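You operate a simulated robot arm through the tools that you are given. There is no shell and no other tool. Be economical: measure what you need, move in short steps, check, and stop when the job is done.

You run a simulated robot arm. Do the job below in one go: nothing can be reset, and whatever is moved stays where it is left.

Task
Clean the yellow dripper in the sonic bath on short.
Fine: let the bath run to its end; rinse the dripper and put it back on its own spot.

Only the result counts: the job must be done as asked and must still hold three seconds after the hand-in. Knocking over, shifting, dropping, spilling or breaking anything else fails it.

Robot
A 5-joint arm with a two-finger parallel gripper, fixed in place. Base frame: the origin is at the foot of the arm, x ahead of it, y to its left, z up; the work surface is at about z = 0. Lengths are in mm, angles in degrees, forces in N, time in s.
With the tool pointing down near the work surface it reaches from about 260 to 600 mm from the base axis. Its first joint turns from -66.0 to 66.0 degrees. The tool tilts only in the upright plane through the base axis and itself; it spins freely about its own axis. Payload 1.57 kg.
Tool frame: the origin (TCP) lies between the finger pads and is the grasp point; the fingertips stand 30 mm ahead of it; z points along the fingers, y is the line along which they close. Largest opening 80 mm; finger width 17, thickness 12; the body of the gripper, 40 by 82 mm, starts 80 mm behind the TCP.
Orientation is told as [roll, pitch, yaw] about the base's x, y, z axes, in that order, counted from this pose: with the fingers straight down and closing along the base's y, the tool's x points along the base's -x, its y along +y and its z along -z.

Tools
- The arm moves only by the tool nudge_tool. Its argument "deltas" is a list of rows, each an object of numbers (a shift or turn left out is 0, a gripper value left out holds the last): "x", "y", "z": the shift along the tool's x, y, z in mm; "wx", "wy", "wz": the turn, a rotation vector about the tool's x, y, z in degrees; "jaw": the finger opening in mm, from 0 to 80. In form: [{"x": .., "y": .., "z": .., "wx": .., "wy": .., "wz": .., "jaw": ..}, ...]. A call has 1 to 20 rows; each row shifts and turns the commanded pose from where the row before left it, along the tool's axes as they then stand. Rows are played at 5 a second. More than 50 mm and 8.6 degrees between two rows, or a gripper value outside its range, and nothing of the call is played. A pose out of reach is approached as far as the arm can. The call stops where the force on the tool passes 40 N (or 10 N more than at its start, if that is more) or the arm is blocked; 0.2 s more then pass. The fingers move at their own pace (about 153 mm/s each) and stop on an object; they squeeze with about 43 N. The grip force told is the motor's: it shows also when the fingers shut on nothing. Time passes only in rows, and 0.2 s behind the last, so rows that do not move let the fingers close. It gives the time, the measured TCP pose, the force on the tool (base axes), the opening and the grip force at its end, in the units of the frame above (readings bear some noise), and new pictures: "pictures" is both (left out), scene, wrist or none.
- Cameras (640 x 400 px; columns grow to the right, rows downward): "scene" is fixed at [43.3, 399.8, 522]; the picture's right is [-0.69, -0.72, 0.00], its down [-0.42, 0.40, -0.81] and it looks along [0.59, -0.56, -0.58] (base axes); focal length 324 px, centre (320, 200). "wrist" rides on the gripper at [-32, 0, -78] in the tool frame; the picture's right is [0.00, -1.00, 0.00], its down [0.97, 0.00, -0.24] and it looks along [0.24, 0.00, 0.97] (tool axes); focal length 218 px, centre (320, 200). There is no depth. A picture from a camera that has moved, and an enlarged one, comes with that camera's place and axes in the base frame and with its lens.
- zoom(camera, box): a new picture of the part [left, top, right, bottom] of that camera's present view, enlarged. The clock stands still meanwhile.
- job_done(): hands the job in; it is judged then, once.

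Work in short steps. Places have to be worked out from the pictures, the camera data and where the tool is seen: move nearer, look again, correct. Check each grasp and each placing, and mend what went wrong. You have 120 turns and 170 pictures in all, those below and enlarged ones among them. Open the gripper and draw the arm clear of the work before you hand the job in, unless the task says otherwise; then end with one line.

The tools are called after "Call:" as a command line: name --argument value ..., lists and objects as JSON in quotes. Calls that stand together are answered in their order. nudge_tool: Moves the arm, as the interface text tells. Its arguments: {"type":"object","properties":{"deltas":{"type":"array","items":{"type":"object","properties":{"x":{"type":"number"},"y":{"type":"number"},"z":{"type":"number"},"wx":{"type":"number"},"wy":{"type":"number"},"wz":{"type":"number"},"jaw":{"type":"number"}}}},"pictures":{"type":"string","enum":["both","scene","wrist","none"]}},"required":["deltas"]} The other tools are called the same way: zoom (camera, box) takes an enlarged picture of a part of a camera's view; job_done () hands the job in.

At the start:

```text
time_s: 0.0
position: [364.7, 177.9, 320.3]
orientation: [0.1, -0.1, 0.0]
ft_force: [-0.5, -0.1, -1.0]
width: 80.0
grip_force: 0.0
```

scene: 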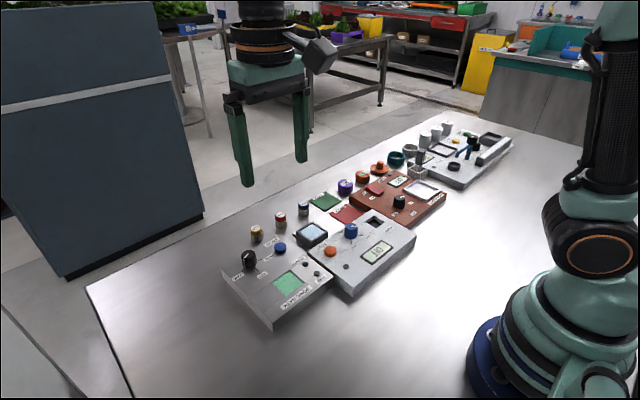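
wrist: 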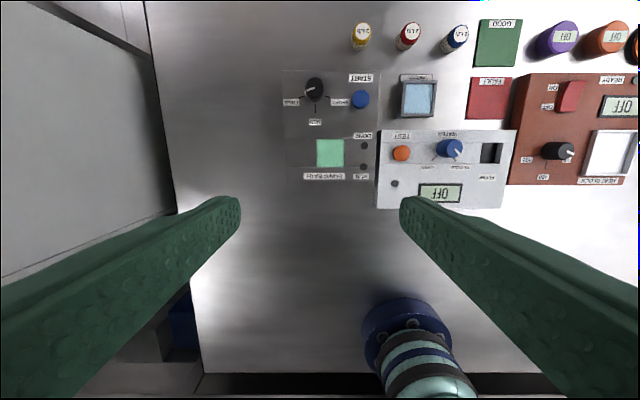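

I zoom in on the benches to identify the devices and the dripper.

Call:
zoom --camera "scene" --box '[360, 110, 520, 210]'

Call:
zoom --camera "scene" --box '[210, 160, 450, 330]'

Call:
zoom --camera "wrist" --box '[270, 10, 640, 220]'

```text
4.00 times, centred on (440, 160) of scene
camera zoom: at [43.3, 399.8, 522.0], right [-0.69, -0.72, 0.0], down [-0.42, 0.4, -0.81], along [0.59, -0.56, -0.58], focal length 1297 px, centre (-160, 360)
```

zoom: 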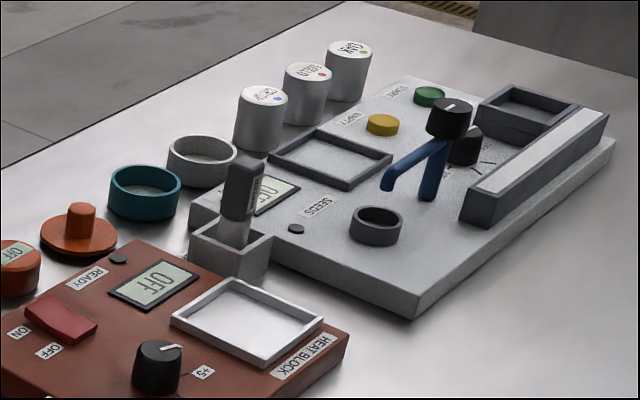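

```text
2.35 times, centred on (330, 245) of scene
camera zoom: at [43.3, 399.8, 522.0], right [-0.69, -0.72, 0.0], down [-0.42, 0.4, -0.81], along [0.59, -0.56, -0.58], focal length 763 px, centre (296, 94)
```

zoom: 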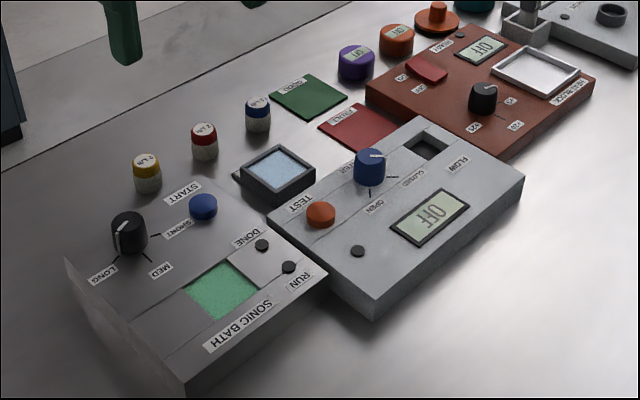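

```text
1.73 times, centred on (455, 115) of wrist
camera zoom: at [396.3, 177.3, 397.3], right [0.0, -1.0, 0.0], down [-0.97, 0.0, 0.24], along [-0.24, 0.0, -0.97], focal length 378 px, centre (86, 347)
```

zoom: 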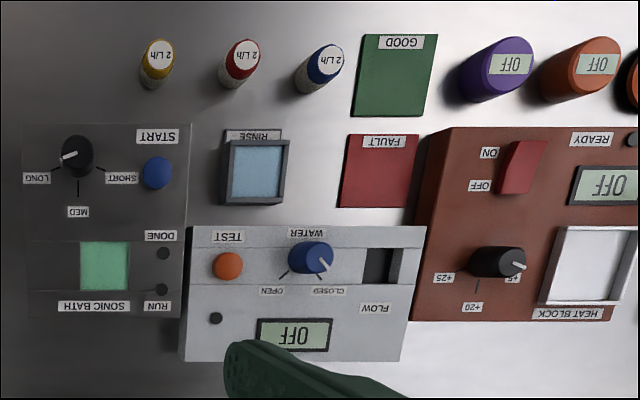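

The yellow-capped dripper is near (560,116), the bath near (385,160), its dial near (477,184) pointing at LONG, START near (464,116) and the rinse tray near (469,18). I move over the area for a closer look.

Call:
nudge_tool --deltas '[{"x": -45, "y": -20}, {"x": -45, "y": -20, "z": 10}, {"z": 40}]' --pictures "both"

```text
refused: row 2 steps farther than a row can; nothing moved
```

Row 2 came out slightly above 50 mm, so I use smaller steps.

Call:
nudge_tool --deltas '[{"x": -40, "y": -20}, {"x": -40, "y": -20}, {"x": -10, "z": 40}, {"z": 10}]' --pictures "both"

```text
time_s: 1.0
position: [454.4, 138.7, 269.6]
orientation: [0.1, 0.0, 0.1]
ft_force: [-0.5, 0.5, -0.2]
width: 80.1
grip_force: 0.0
camera wrist: at [486.8, 138.1, 347.1], right [0.0, -1.0, 0.0], down [-0.97, 0.0, 0.24], along [-0.24, 0.0, -0.97], focal length 218 px, centre (320, 200)
```

scene: 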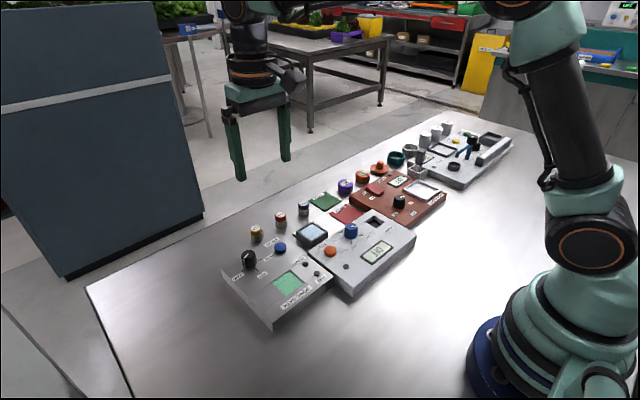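
wrist: 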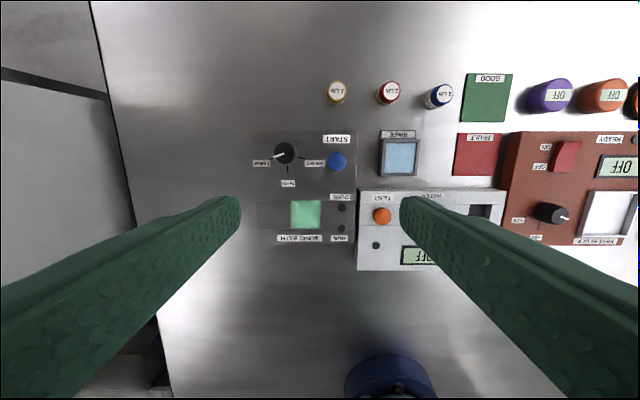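

I enlarge the bath area for accurate pixel measurement.

Call:
zoom --camera "wrist" --box '[240, 70, 440, 195]'

Call:
zoom --camera "wrist" --box '[240, 120, 400, 270]'

Call:
zoom --camera "scene" --box '[210, 210, 350, 330]'

```text
3.20 times, centred on (340, 132) of wrist
camera zoom: at [486.8, 138.1, 347.1], right [0.0, -1.0, 0.0], down [-0.97, 0.0, 0.24], along [-0.24, 0.0, -0.97], focal length 698 px, centre (256, 416)
```

zoom: 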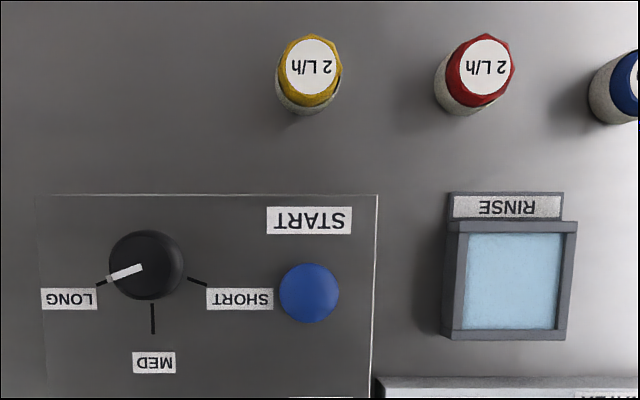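

```text
2.67 times, centred on (320, 195) of wrist
camera zoom: at [486.8, 138.1, 347.1], right [0.0, -1.0, 0.0], down [-0.97, 0.0, 0.24], along [-0.24, 0.0, -0.97], focal length 582 px, centre (320, 213)
```

zoom: 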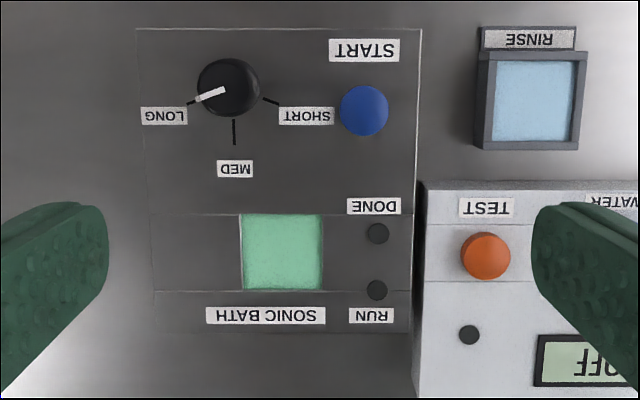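

```text
3.33 times, centred on (280, 270) of scene
camera zoom: at [43.3, 399.8, 522.0], right [-0.69, -0.72, 0.0], down [-0.42, 0.4, -0.81], along [0.59, -0.56, -0.58], focal length 1081 px, centre (453, -33)
```

zoom: 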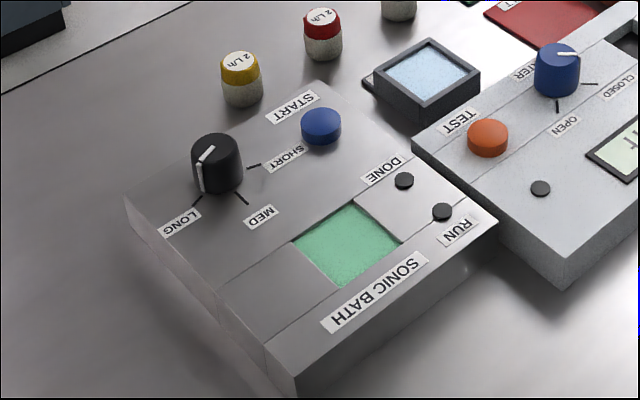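

Measured: the knob is at about (478,183) with its top near z 55 on a deck near z 33. I move above it with the jaws part-closed.

Call:
nudge_tool --deltas '[{"x": -12, "y": 22, "jaw": 55}, {"x": -12, "y": 22}, {"z": 45}, {"z": 45}, {"z": 40}]' --pictures "both"

```text
time_s: 2.2
position: [480.6, 181.6, 139.4]
orientation: [0.1, -0.1, 0.0]
ft_force: [0.0, 0.4, -0.4]
width: 55.0
grip_force: 0.1
camera wrist: at [511.8, 181.7, 216.8], right [0.0, -1.0, 0.0], down [-0.97, 0.0, 0.24], along [-0.24, 0.0, -0.97], focal length 218 px, centre (320, 200)
```

scene: 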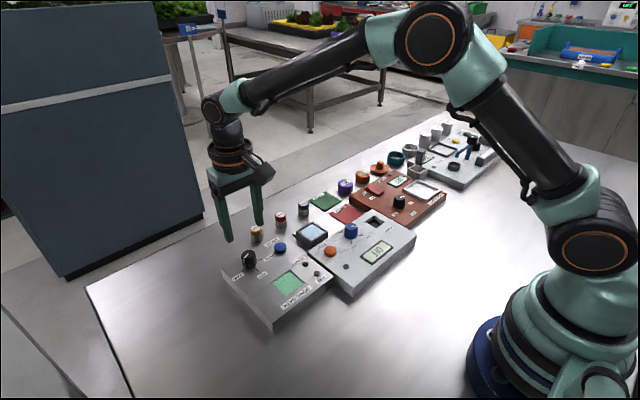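
wrist: 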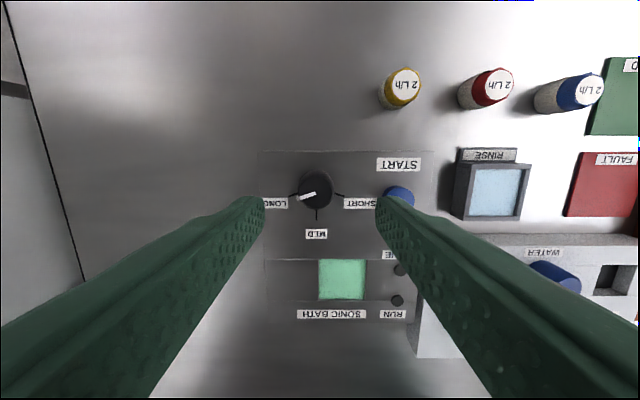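

I zoom in to refine the knob centre before descending.

Call:
zoom --camera "wrist" --box '[260, 140, 420, 240]'

```text
4.00 times, centred on (340, 190) of wrist
camera zoom: at [511.8, 181.7, 216.8], right [0.0, -1.0, 0.0], down [-0.97, 0.0, 0.24], along [-0.24, 0.0, -0.97], focal length 873 px, centre (240, 240)
```

zoom: 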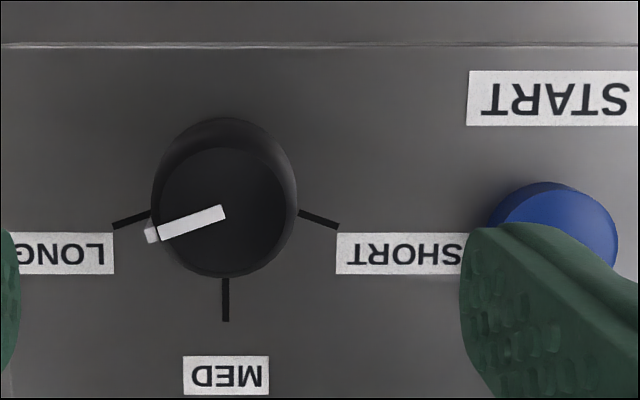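

Knob centre refined to about (477.5,185), diameter about 26. I descend around it, stopping short of the deck.

Call:
nudge_tool --deltas '[{"x": 3, "y": 3, "z": 30}, {"z": 30}, {"z": 8}, {}]' --pictures "both"

```text
time_s: 3.2
position: [476.1, 184.7, 72.4]
orientation: [0.0, 0.0, 0.0]
ft_force: [0.7, -0.8, -0.2]
width: 55.0
grip_force: 0.1
camera wrist: at [508.2, 184.5, 148.8], right [0.0, -1.0, 0.0], down [-0.97, 0.0, 0.24], along [-0.24, 0.0, -0.97], focal length 218 px, centre (320, 200)
```

scene: 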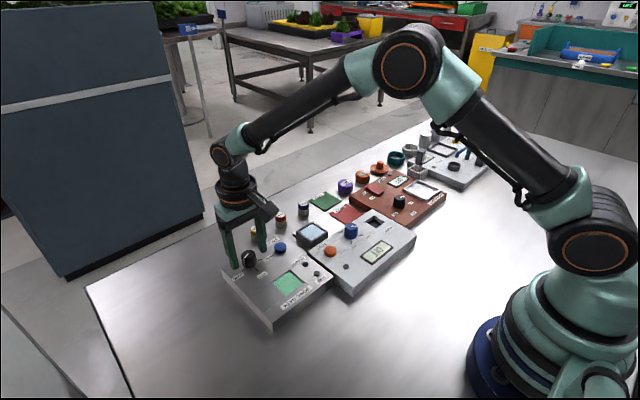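
wrist: 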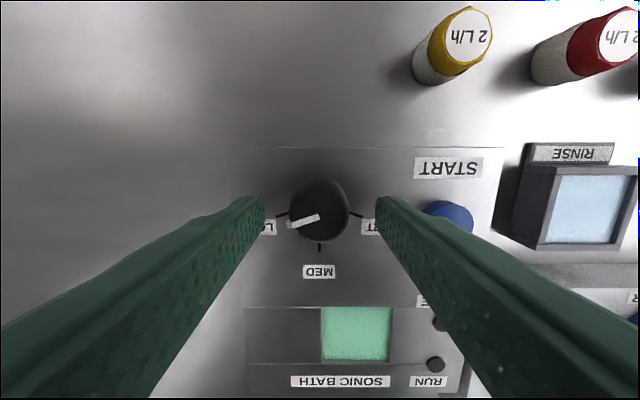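

Fingers straddle the knob symmetrically, tips around z 42. I close and hold.

Call:
nudge_tool --deltas '[{"z": 3}, {"jaw": 20}, {"jaw": 15}, {}]' --pictures "wrist"

```text
time_s: 4.2
position: [476.0, 184.1, 69.1]
orientation: [0.0, 0.0, 0.1]
ft_force: [0.2, 9.5, -3.5]
width: 28.6
grip_force: 38.6
camera wrist: at [508.0, 184.9, 146.4], right [0.0, -1.0, 0.0], down [-0.97, 0.0, 0.24], along [-0.24, 0.0, -0.97], focal length 218 px, centre (320, 200)
```

wrist: 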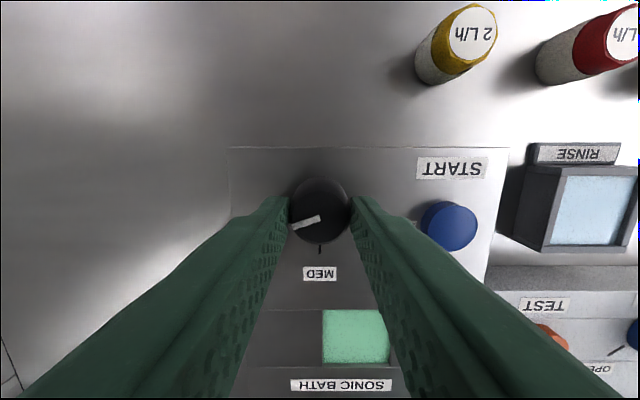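

Knob gripped (28.6 mm) with a slight sideways load; I shift 1 mm to relieve it and begin turning from LONG toward MED.

Call:
nudge_tool --deltas '[{"y": 0.8}, {"wz": -7}, {"wz": -7}, {"wz": -7}, {"wz": -7}]' --pictures "wrist"

```text
time_s: 5.4
position: [476.4, 184.5, 69.8]
orientation: [0.1, -0.1, 28.1]
ft_force: [4.9, -10.4, -1.3]
width: 28.3
grip_force: 38.8
camera wrist: at [504.6, 199.2, 146.4], right [0.47, -0.88, 0.0], down [-0.86, -0.46, 0.24], along [-0.21, -0.11, -0.97], focal length 218 px, centre (320, 200)
```

wrist: 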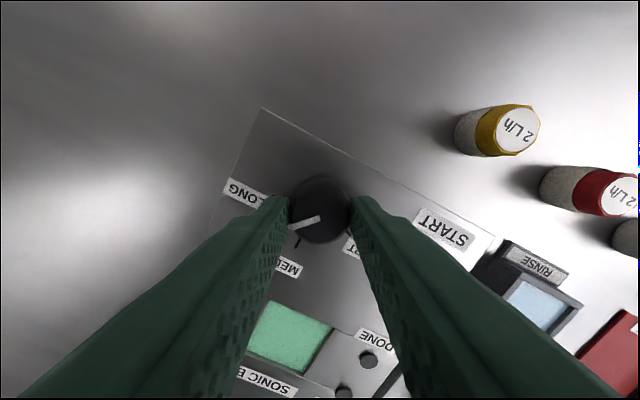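

The knob turns with the gripper. I continue, aiming for about 140 degrees in total.

Call:
nudge_tool --deltas '[{"wz": -7}, {"wz": -7}, {"wz": -7}, {"wz": -7}, {"wz": -7}, {"wz": -7}, {"wz": -7}, {"wz": -7}, {"wz": -7}, {"wz": -7}]' --pictures "wrist"

```text
time_s: 7.6
position: [478.8, 184.5, 69.6]
orientation: [-0.5, -0.1, 98.0]
ft_force: [28.1, -15.6, -12.5]
width: 28.4
grip_force: 38.4
camera wrist: at [472.5, 216.0, 146.5], right [0.99, 0.14, 0.01], down [0.13, -0.96, 0.24], along [0.04, -0.24, -0.97], focal length 218 px, centre (320, 200)
```

wrist: 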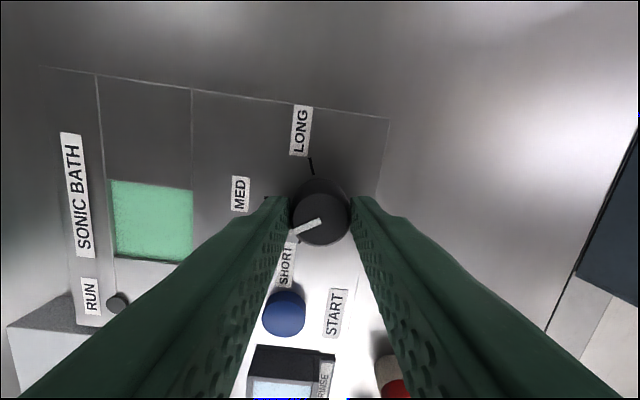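

The side load has grown to about 28 N, so I recentre by a millimetre or two and then continue.

Call:
nudge_tool --deltas '[{"y": -1.5, "x": 1}, {}, {"wz": -7}, {"wz": -7}]' --pictures "none"

Call:
nudge_tool --deltas '[{"wz": -7}, {"wz": -7}]' --pictures "wrist"

```text
time_s: 8.6
position: [478.3, 184.8, 69.0]
orientation: [-0.3, 0.0, 112.1]
ft_force: [18.1, -9.8, -3.1]
width: 28.2
grip_force: 38.5
```

```text
time_s: 9.2
position: [478.4, 184.4, 68.8]
orientation: [-0.3, 0.0, 126.2]
ft_force: [13.5, -8.8, 2.8]
width: 28.3
grip_force: 38.6
camera wrist: at [458.6, 210.5, 146.5], right [0.81, 0.59, 0.0], down [0.57, -0.78, 0.24], along [0.14, -0.19, -0.97], focal length 218 px, centre (320, 200)
```

wrist: 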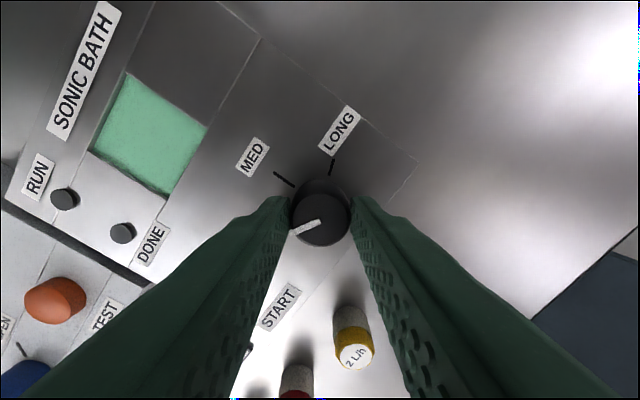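

It still tracks; 14 degrees more should bring it to SHORT. Then I open and look.

Call:
nudge_tool --deltas '[{"wz": -7}, {"wz": -7}, {}, {"jaw": 50}, {}]' --pictures "wrist"

```text
time_s: 10.4
position: [477.0, 184.1, 68.2]
orientation: [0.1, 0.0, 140.1]
ft_force: [-0.4, 0.3, -0.1]
width: 50.0
grip_force: 0.0
camera wrist: at [452.0, 204.9, 145.9], right [0.64, 0.77, 0.0], down [0.74, -0.62, 0.24], along [0.18, -0.15, -0.97], focal length 218 px, centre (320, 200)
```

wrist: 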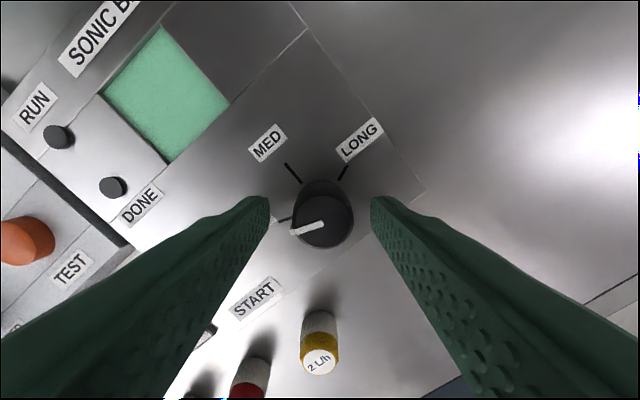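

The pointer seems on the SHORT mark. I rise and turn the wrist back to check.

Call:
nudge_tool --deltas '[{"z": -30}, {"z": -40}, {"wz": 8.5}, {"wz": 8.5}, {"wz": 8.5}, {"wz": 8.5}, {"wz": 8.5}, {"wz": 8.5}, {"wz": 8.5}, {"wz": 8.5}, {"wz": 8.5}, {"wz": 8.5}, {"wz": 8.5}, {"wz": 8.5}, {"wz": 8.5}, {"wz": 8.5}, {"wz": 8.5}, {"wz": 8.5}, {"wz": 4}]' --pictures "none"

Call:
zoom --camera "wrist" --box '[240, 120, 440, 245]'

```text
time_s: 14.4
position: [475.8, 185.0, 140.0]
orientation: [-0.1, 0.1, -0.1]
ft_force: [-1.3, -0.2, -0.6]
width: 49.9
grip_force: 0.1
```

```text
3.20 times, centred on (340, 182) of wrist
camera zoom: at [508.5, 184.7, 216.5], right [0.0, -1.0, 0.0], down [-0.97, 0.0, 0.24], along [-0.24, 0.0, -0.97], focal length 698 px, centre (256, 256)
```

zoom: 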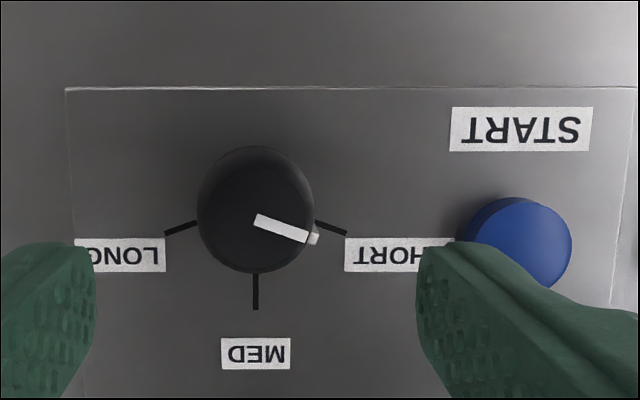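

Dial is on SHORT. Next I go over the yellow dripper near (558,113) to refine its position.

Call:
nudge_tool --deltas '[{"x": -30, "y": -25, "jaw": 60}, {"x": -30, "y": -25}, {"x": -20, "y": -22}, {}]' --pictures "both"

Call:
zoom --camera "wrist" --box '[240, 120, 440, 245]'

```text
time_s: 15.4
position: [558.3, 114.0, 139.4]
orientation: [0.0, 0.0, 0.0]
ft_force: [0.2, -0.3, 0.5]
width: 60.0
grip_force: 0.1
camera wrist: at [589.9, 113.6, 216.8], right [0.0, -1.0, 0.0], down [-0.97, 0.0, 0.24], along [-0.24, 0.0, -0.97], focal length 218 px, centre (320, 200)
```

scene: 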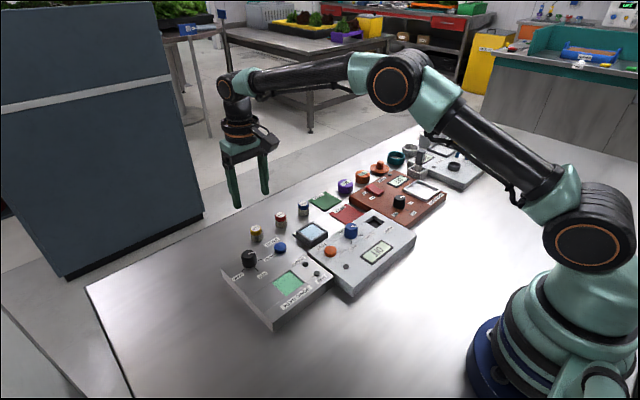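
wrist: 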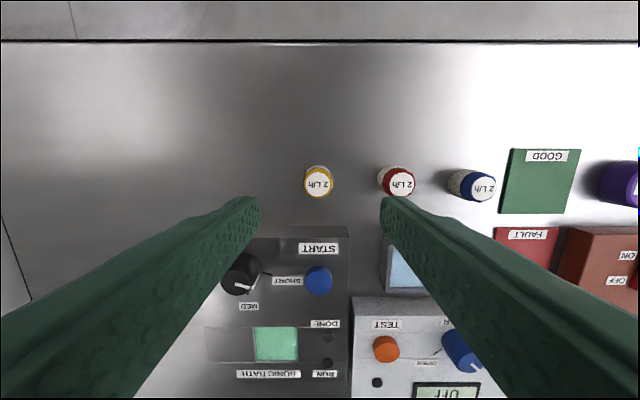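

```text
3.20 times, centred on (340, 182) of wrist
camera zoom: at [589.9, 113.6, 216.8], right [0.0, -1.0, 0.0], down [-0.97, 0.0, 0.24], along [-0.24, 0.0, -0.97], focal length 698 px, centre (256, 256)
```

zoom: 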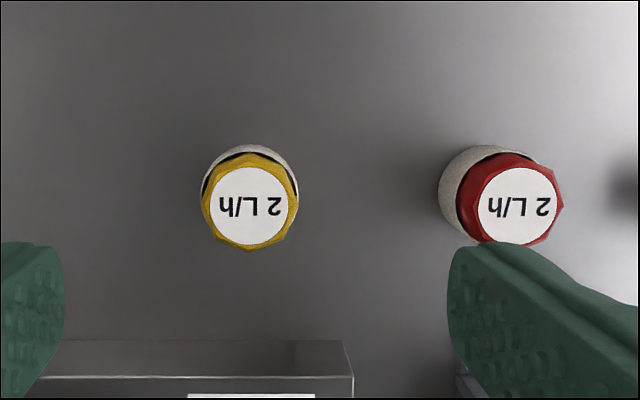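

Dripper axis about (559,115). I centre on it and descend to TCP z≈50, so that the tips take only the cap.

Call:
nudge_tool --deltas '[{"x": -0.7, "y": 1, "z": 30}, {"z": 30}, {"z": 20}, {"z": 9.4}, {}, {}]' --pictures "both"

Call:
zoom --camera "scene" --box '[210, 190, 310, 260]'

```text
time_s: 16.8
position: [557.6, 113.6, 50.5]
orientation: [0.0, 0.0, 0.0]
ft_force: [0.1, 0.8, -0.1]
width: 59.9
grip_force: 0.0
camera wrist: at [589.3, 113.5, 127.4], right [0.0, -1.0, 0.0], down [-0.97, 0.0, 0.24], along [-0.24, 0.0, -0.97], focal length 218 px, centre (320, 200)
```

scene: 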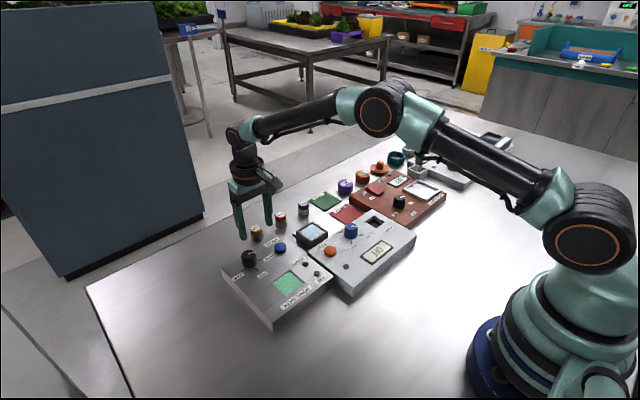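
wrist: 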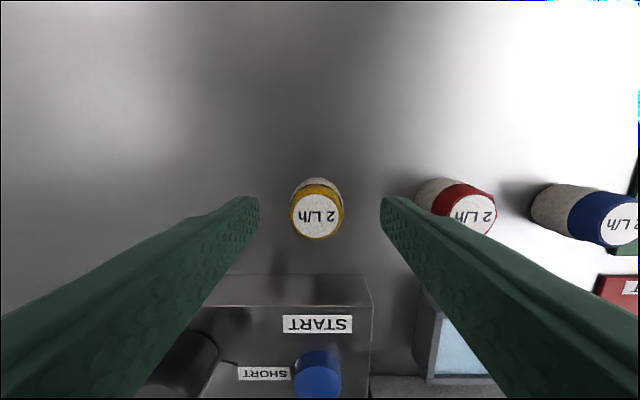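

```text
5.71 times, centred on (260, 225) of scene
camera zoom: at [43.3, 399.8, 522.0], right [-0.69, -0.72, 0.0], down [-0.42, 0.4, -0.81], along [0.59, -0.56, -0.58], focal length 1853 px, centre (663, 57)
```

zoom: 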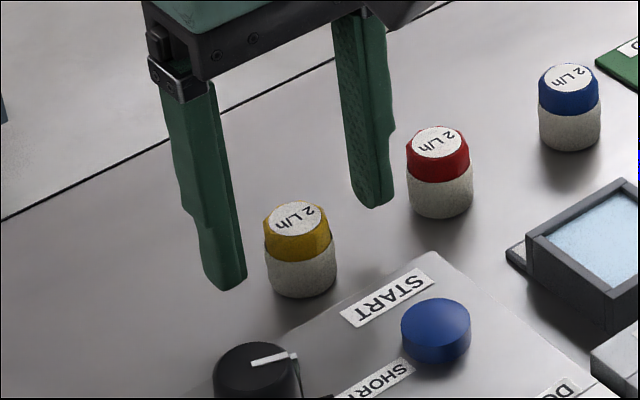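

Tips are at mid-height either side of the dripper. I nudge about 1 mm to centre and close.

Call:
nudge_tool --deltas '[{"x": -1.2, "y": 1.2}, {"jaw": 30}, {"jaw": 12}, {}, {}]' --pictures "wrist"

Call:
zoom --camera "scene" --box '[210, 190, 310, 260]'

```text
time_s: 18.0
position: [558.6, 115.0, 51.5]
orientation: [0.1, 0.0, 0.1]
ft_force: [-0.2, -0.1, 1.0]
width: 23.9
grip_force: 35.5
camera wrist: at [590.8, 114.7, 127.4], right [0.0, -1.0, 0.0], down [-0.97, 0.0, 0.24], along [-0.24, 0.0, -0.97], focal length 218 px, centre (320, 200)
```

wrist: 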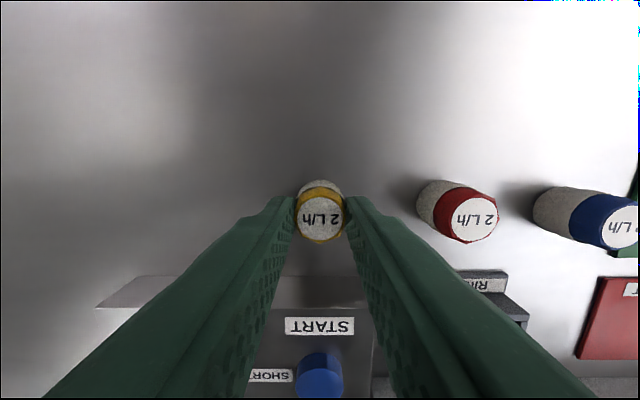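

```text
5.71 times, centred on (260, 225) of scene
camera zoom: at [43.3, 399.8, 522.0], right [-0.69, -0.72, 0.0], down [-0.42, 0.4, -0.81], along [0.59, -0.56, -0.58], focal length 1853 px, centre (663, 57)
```

zoom: 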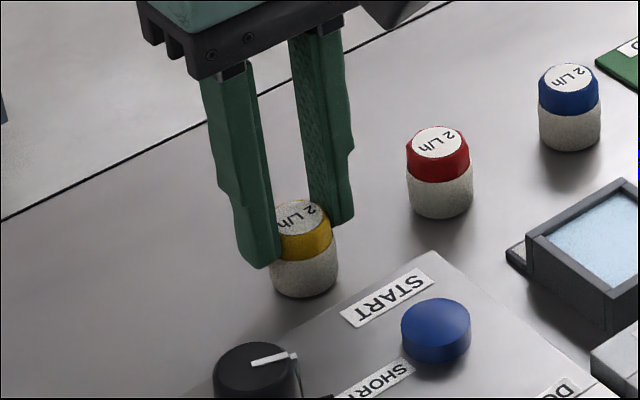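

Gripped (23.9 mm) on the cap at commanded pose (559.2,115.1,49.9). I lift it 100 mm and carry it toward the bath, stopping short to look.

Call:
nudge_tool --deltas '[{"z": -20}, {"z": -40}, {"z": -40}, {"x": 40, "y": 12}, {"x": 40, "y": 12}, {"x": 40, "y": 10}, {"x": 20, "y": 10}, {}]' --pictures "both"

Call:
zoom --camera "wrist" --box '[220, 170, 420, 295]'

```text
time_s: 19.8
position: [416.5, 158.9, 151.3]
orientation: [0.1, 0.0, 0.0]
ft_force: [-0.4, -0.7, 0.3]
width: 23.8
grip_force: 36.4
camera wrist: at [449.4, 158.5, 228.2], right [0.0, -1.0, 0.0], down [-0.97, 0.0, 0.24], along [-0.24, 0.0, -0.97], focal length 218 px, centre (320, 200)
```

scene: 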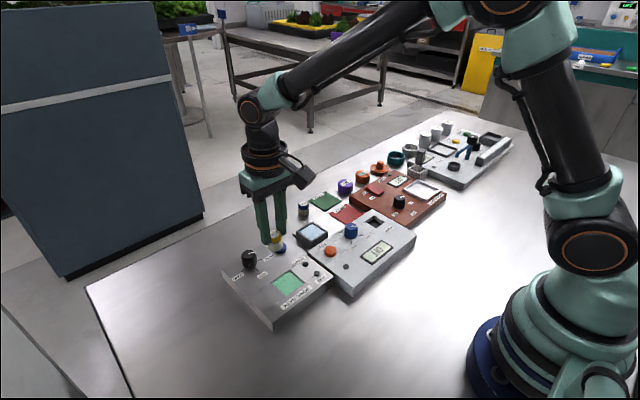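
wrist: 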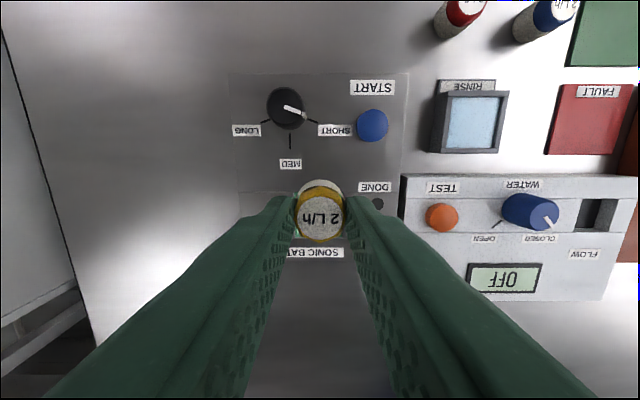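

```text
3.20 times, centred on (320, 232) of wrist
camera zoom: at [449.4, 158.5, 228.2], right [0.0, -1.0, 0.0], down [-0.97, 0.0, 0.24], along [-0.24, 0.0, -0.97], focal length 698 px, centre (320, 96)
```

zoom: 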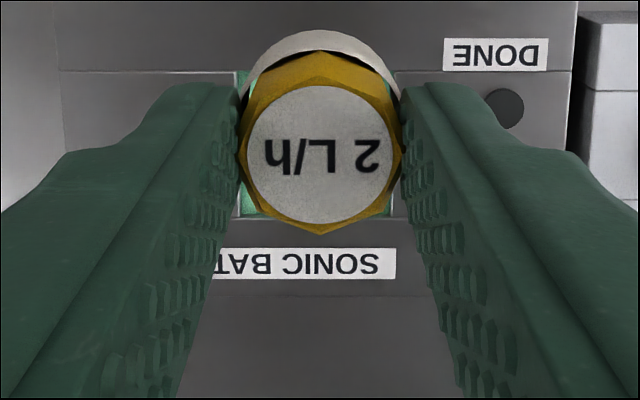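

Bath opening centre is about (386.5,160). I move over it and lower in stages toward TCP z≈70.

Call:
nudge_tool --deltas '[{"x": 32.5, "y": 1}, {"z": 40}, {"z": 25}, {"z": 10}, {}]' --pictures "both"

Call:
zoom --camera "scene" --box '[220, 230, 340, 330]'

```text
time_s: 21.0
position: [385.2, 159.2, 75.1]
orientation: [0.1, 0.1, 0.0]
ft_force: [0.9, -0.5, 0.2]
width: 23.9
grip_force: 35.4
camera wrist: at [417.9, 159.5, 152.6], right [0.0, -1.0, 0.0], down [-0.97, 0.0, 0.24], along [-0.24, 0.0, -0.97], focal length 218 px, centre (320, 200)
```

scene: 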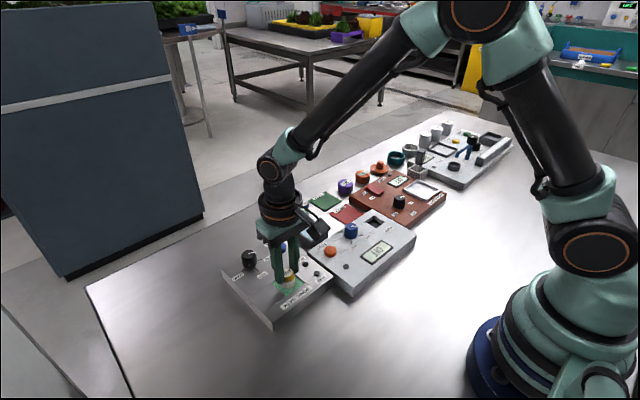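
wrist: 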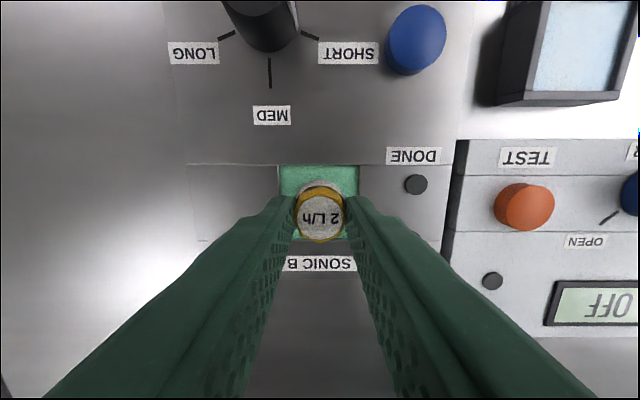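

```text
4.00 times, centred on (280, 280) of scene
camera zoom: at [43.3, 399.8, 522.0], right [-0.69, -0.72, 0.0], down [-0.42, 0.4, -0.81], along [0.59, -0.56, -0.58], focal length 1297 px, centre (480, -120)
```

zoom: 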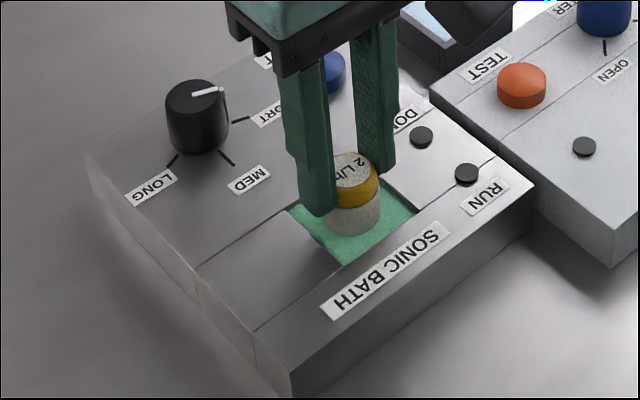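

Well centred. I lower 3 mm at a time, watching the force.

Call:
nudge_tool --deltas '[{"z": 3}, {"z": 3}, {}]' --pictures "none"

Call:
zoom --camera "scene" --box '[250, 240, 330, 310]'

```text
time_s: 21.8
position: [386.6, 159.7, 68.8]
orientation: [-0.1, 0.0, 0.1]
ft_force: [-0.3, 0.6, -0.7]
width: 23.6
grip_force: 35.6
```

```text
5.71 times, centred on (290, 275) of scene
camera zoom: at [43.3, 399.8, 522.0], right [-0.69, -0.72, 0.0], down [-0.42, 0.4, -0.81], along [0.59, -0.56, -0.58], focal length 1853 px, centre (491, -229)
```

zoom: 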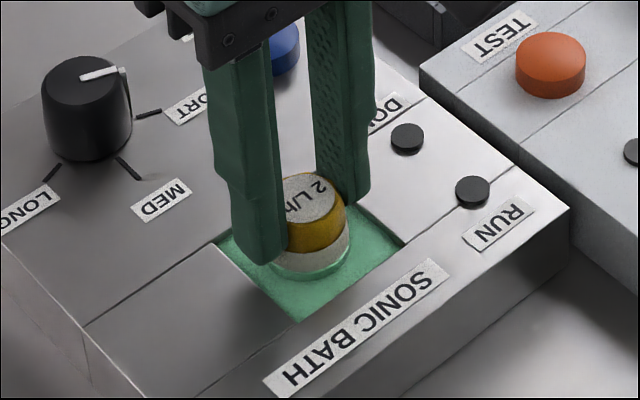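

Still no contact; the body is entering the liquid. I go on down in 2 mm steps.

Call:
nudge_tool --deltas '[{"z": 2}, {"z": 1}, {}]' --pictures "none"

Call:
zoom --camera "wrist" --box '[240, 150, 400, 250]'

```text
time_s: 22.6
position: [386.6, 160.2, 65.3]
orientation: [0.0, -0.2, 0.1]
ft_force: [-5.8, -1.3, 19.0]
width: 23.7
grip_force: 36.3
```

```text
4.00 times, centred on (320, 200) of wrist
camera zoom: at [419.0, 160.0, 143.3], right [0.0, -1.0, 0.0], down [-0.97, 0.0, 0.24], along [-0.24, 0.0, -0.97], focal length 873 px, centre (320, 200)
```

zoom: 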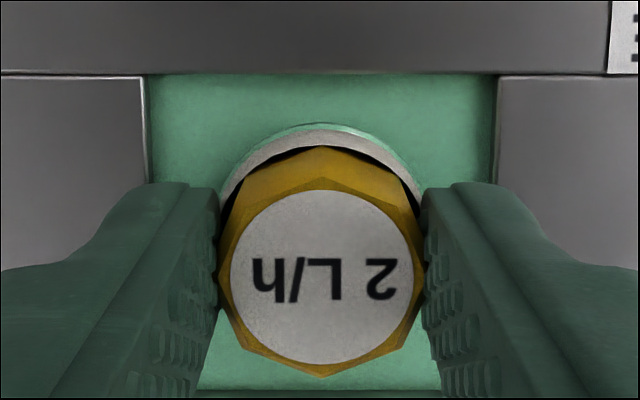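

Contact at TCP z≈66 (19 N): the dripper is on the bath floor or the tips are at the deck. I ease up 1 mm and open just a little.

Call:
nudge_tool --deltas '[{"z": -1}, {"jaw": 28}, {"jaw": 34}, {}]' --pictures "wrist"

Call:
zoom --camera "scene" --box '[250, 240, 330, 310]'

```text
time_s: 23.6
position: [388.0, 160.4, 67.1]
orientation: [-0.1, 0.0, 0.0]
ft_force: [0.6, 0.5, -0.2]
width: 34.1
grip_force: 0.1
camera wrist: at [418.9, 159.9, 143.4], right [0.0, -1.0, 0.0], down [-0.97, 0.0, 0.24], along [-0.24, 0.0, -0.97], focal length 218 px, centre (320, 200)
```

wrist: 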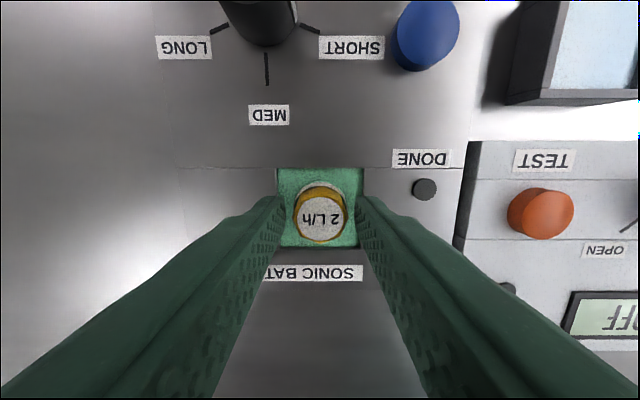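

```text
5.71 times, centred on (290, 275) of scene
camera zoom: at [43.3, 399.8, 522.0], right [-0.69, -0.72, 0.0], down [-0.42, 0.4, -0.81], along [0.59, -0.56, -0.58], focal length 1853 px, centre (491, -229)
```

zoom: 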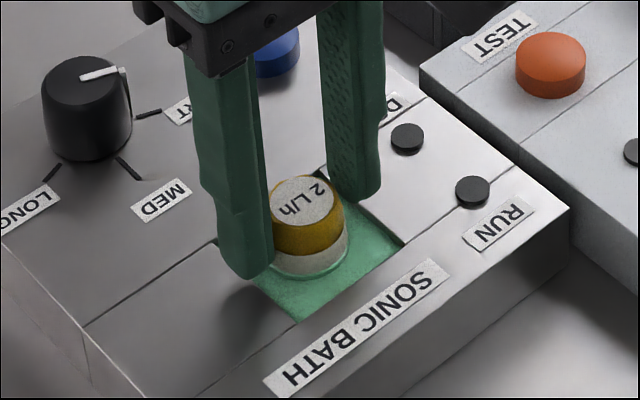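

The dripper stands upright in the bath. I open wider, rise, and move to above START for measurement.

Call:
nudge_tool --deltas '[{"jaw": 44}, {"z": -30}, {"z": -40}, {"x": -35, "y": -20}, {"x": -35, "y": -20, "jaw": 0}, {}, {}]' --pictures "both"

Call:
zoom --camera "wrist" --box '[220, 130, 420, 255]'

```text
time_s: 25.2
position: [458.1, 117.7, 138.5]
orientation: [0.0, 0.0, 0.0]
ft_force: [0.4, 0.9, 0.2]
width: 0.0
grip_force: 21.4
camera wrist: at [489.4, 117.3, 214.8], right [0.0, -1.0, 0.0], down [-0.97, 0.0, 0.24], along [-0.24, 0.0, -0.97], focal length 218 px, centre (320, 200)
```

scene: 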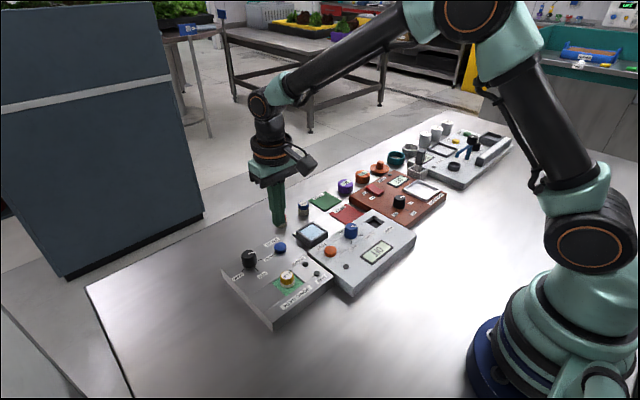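
wrist: 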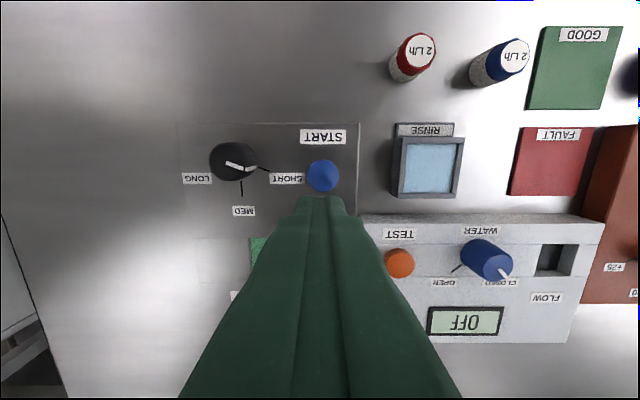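

```text
3.20 times, centred on (320, 192) of wrist
camera zoom: at [489.4, 117.3, 214.8], right [0.0, -1.0, 0.0], down [-0.97, 0.0, 0.24], along [-0.24, 0.0, -0.97], focal length 698 px, centre (320, 224)
```

zoom: 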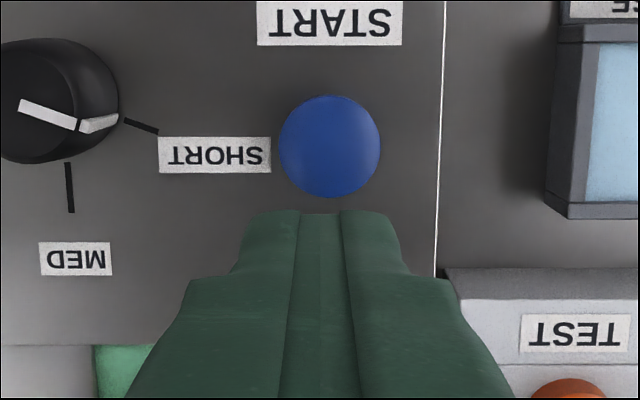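

START's centre is about (466,115). I move above it and come down to just over it.

Call:
nudge_tool --deltas '[{"x": -8.5, "y": -3}, {"z": 30}, {"z": 25}, {}]' --pictures "both"

Call:
zoom --camera "scene" --box '[240, 210, 340, 310]'

```text
time_s: 26.2
position: [466.4, 116.8, 83.1]
orientation: [0.0, 0.0, 0.0]
ft_force: [0.2, -0.2, -0.7]
width: 0.1
grip_force: 21.5
camera wrist: at [498.4, 116.3, 159.9], right [0.0, -1.0, 0.0], down [-0.97, 0.0, 0.24], along [-0.24, 0.0, -0.97], focal length 218 px, centre (320, 200)
```

scene: 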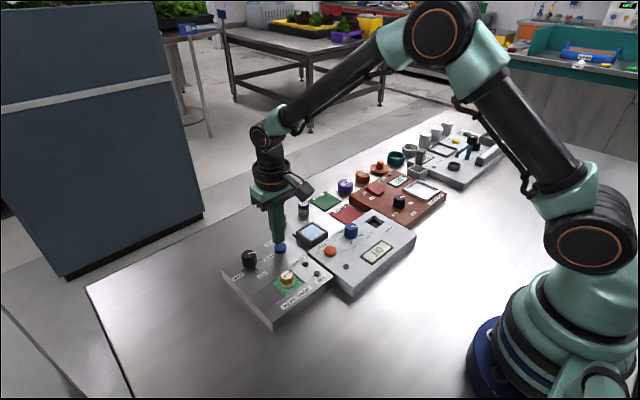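
wrist: 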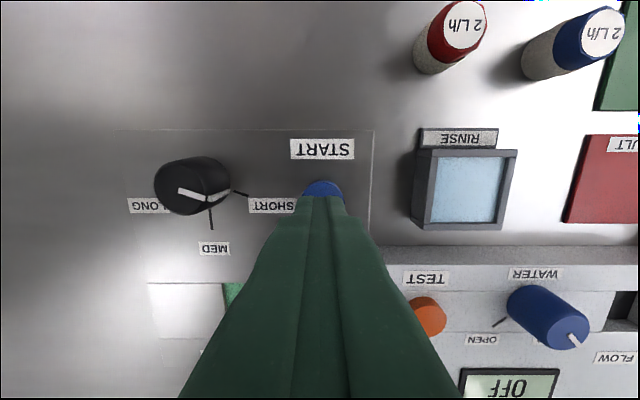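

```text
4.00 times, centred on (290, 260) of scene
camera zoom: at [43.3, 399.8, 522.0], right [-0.69, -0.72, 0.0], down [-0.42, 0.4, -0.81], along [0.59, -0.56, -0.58], focal length 1297 px, centre (440, -40)
```

zoom: 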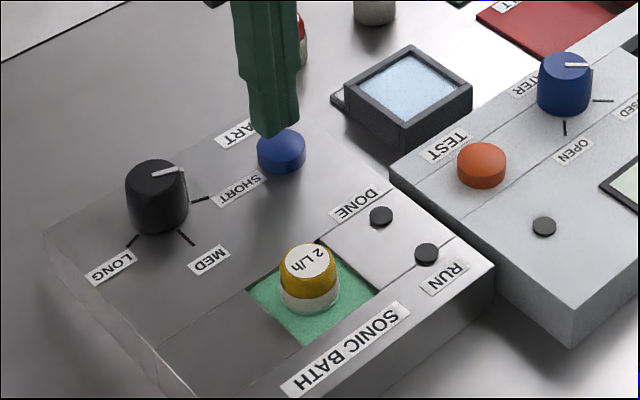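

The tips hover above the button. I press in short steps, halting on force.

Call:
nudge_tool --deltas '[{"z": 4}, {"z": 2}, {"z": 2}, {"z": 1.5}]' --pictures "none"

Call:
zoom --camera "scene" --box '[240, 210, 340, 310]'

```text
time_s: 27.2
position: [465.8, 117.4, 71.6]
orientation: [0.0, -0.1, 0.0]
ft_force: [0.2, 0.0, 0.9]
width: 0.0
grip_force: 21.1
```

```text
4.00 times, centred on (290, 260) of scene
camera zoom: at [43.3, 399.8, 522.0], right [-0.69, -0.72, 0.0], down [-0.42, 0.4, -0.81], along [0.59, -0.56, -0.58], focal length 1297 px, centre (440, -40)
```

zoom: 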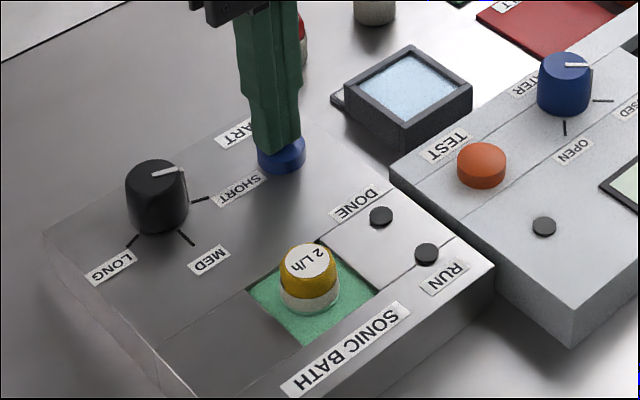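

Nearly touching. I press on with 1 mm steps.

Call:
nudge_tool --deltas '[{"z": 1.5}, {"z": 1}, {"z": 1}]' --pictures "none"

Call:
zoom --camera "scene" --box '[240, 210, 340, 310]'

```text
time_s: 28.0
position: [465.8, 117.8, 68.2]
orientation: [0.0, 0.1, 0.1]
ft_force: [0.4, -0.4, 0.3]
width: 0.0
grip_force: 21.9
```

```text
4.00 times, centred on (290, 260) of scene
camera zoom: at [43.3, 399.8, 522.0], right [-0.69, -0.72, 0.0], down [-0.42, 0.4, -0.81], along [0.59, -0.56, -0.58], focal length 1297 px, centre (440, -40)
```

zoom: 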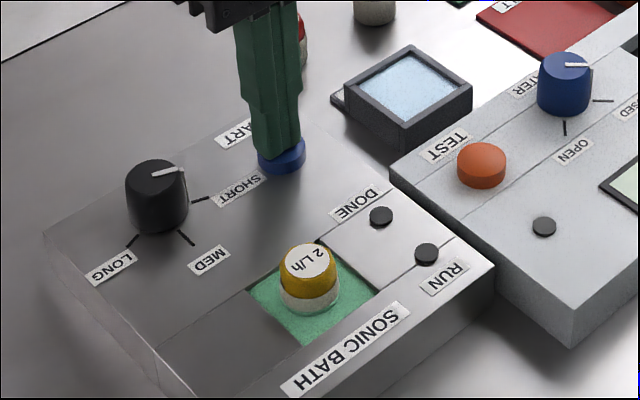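

No force yet, though the button looks lower. I continue down 1 mm at a time.

Call:
nudge_tool --deltas '[{"z": 1}, {"z": 1}, {"z": 1}]' --pictures "none"

Call:
zoom --camera "scene" --box '[240, 210, 340, 310]'

```text
time_s: 28.8
position: [464.5, 116.9, 65.7]
orientation: [-0.1, 0.0, 0.0]
ft_force: [0.3, -0.6, 3.3]
width: 0.0
grip_force: 20.8
```

```text
4.00 times, centred on (290, 260) of scene
camera zoom: at [43.3, 399.8, 522.0], right [-0.69, -0.72, 0.0], down [-0.42, 0.4, -0.81], along [0.59, -0.56, -0.58], focal length 1297 px, centre (440, -40)
```

zoom: 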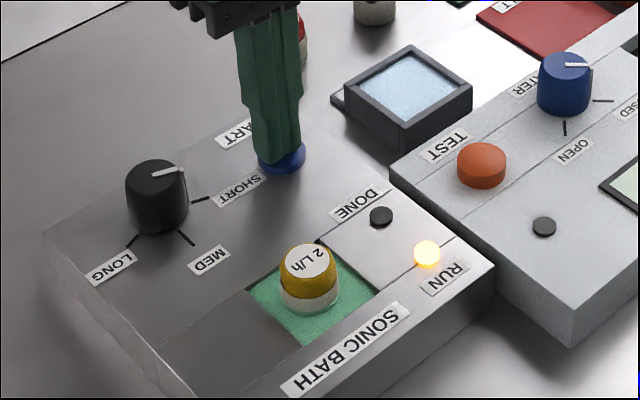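

RUN is lit. I rise straight up and wait.

Call:
nudge_tool --deltas '[{"z": -21}, {"z": -50}, {}, {}, {}, {}, {}, {}, {}, {}, {}, {}, {}, {}, {}, {}]' --pictures "none"

Call:
zoom --camera "scene" --box '[240, 210, 340, 310]'

```text
time_s: 32.2
position: [464.7, 117.3, 136.4]
orientation: [0.0, 0.1, 0.0]
ft_force: [-0.8, -0.7, 0.3]
width: 0.0
grip_force: 21.3
```

```text
4.00 times, centred on (290, 260) of scene
camera zoom: at [43.3, 399.8, 522.0], right [-0.69, -0.72, 0.0], down [-0.42, 0.4, -0.81], along [0.59, -0.56, -0.58], focal length 1297 px, centre (440, -40)
```

zoom: 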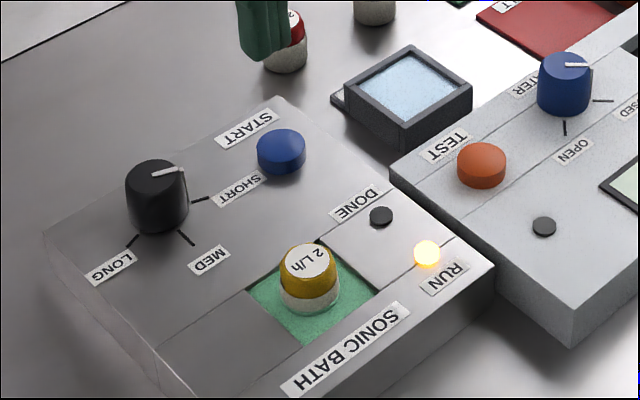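

Still running. I keep waiting, in place.

Call:
nudge_tool --deltas '[{}, {}, {}, {}, {}, {}, {}, {}, {}, {}, {}, {}, {}, {}, {}, {}, {}, {}, {}, {}]' --pictures "none"

Call:
zoom --camera "scene" --box '[240, 210, 340, 310]'

```text
time_s: 36.4
position: [465.0, 117.6, 136.4]
orientation: [-0.1, 0.1, 0.1]
ft_force: [-0.3, 0.3, 0.2]
width: 0.1
grip_force: 21.5
```

```text
4.00 times, centred on (290, 260) of scene
camera zoom: at [43.3, 399.8, 522.0], right [-0.69, -0.72, 0.0], down [-0.42, 0.4, -0.81], along [0.59, -0.56, -0.58], focal length 1297 px, centre (440, -40)
```

zoom: 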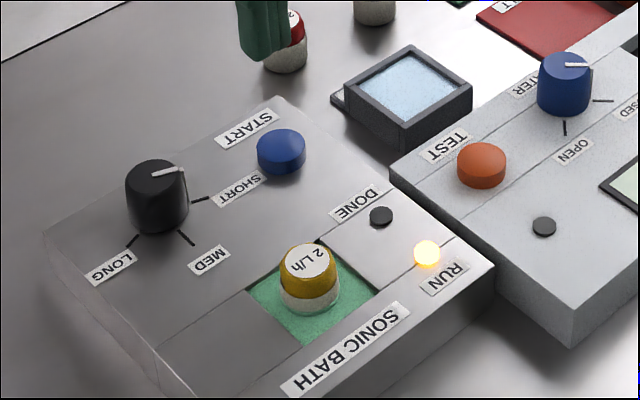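

RUN still lit; I wait on.

Call:
nudge_tool --deltas '[{}, {}, {}, {}, {}, {}, {}, {}, {}, {}, {}, {}, {}, {}, {}, {}, {}, {}, {}, {}]' --pictures "none"

Call:
nudge_tool --deltas '[{}, {}, {}, {}, {}, {}, {}, {}, {}, {}, {}, {}, {}, {}, {}, {}, {}, {}, {}, {}]' --pictures "none"

Call:
zoom --camera "scene" --box '[240, 210, 340, 310]'

```text
time_s: 40.6
position: [465.6, 117.6, 136.6]
orientation: [0.0, -0.1, 0.0]
ft_force: [0.0, 0.0, -0.6]
width: 0.0
grip_force: 21.3
```

```text
time_s: 44.8
position: [466.0, 118.3, 136.7]
orientation: [0.0, 0.0, 0.0]
ft_force: [0.4, 0.0, -0.4]
width: 0.0
grip_force: 21.2
```

```text
4.00 times, centred on (290, 260) of scene
camera zoom: at [43.3, 399.8, 522.0], right [-0.69, -0.72, 0.0], down [-0.42, 0.4, -0.81], along [0.59, -0.56, -0.58], focal length 1297 px, centre (440, -40)
```

zoom: 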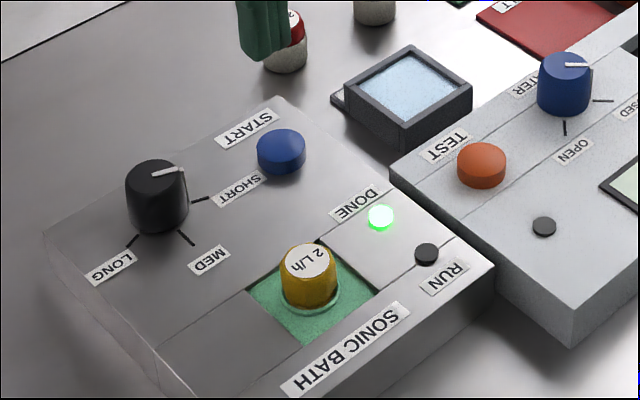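

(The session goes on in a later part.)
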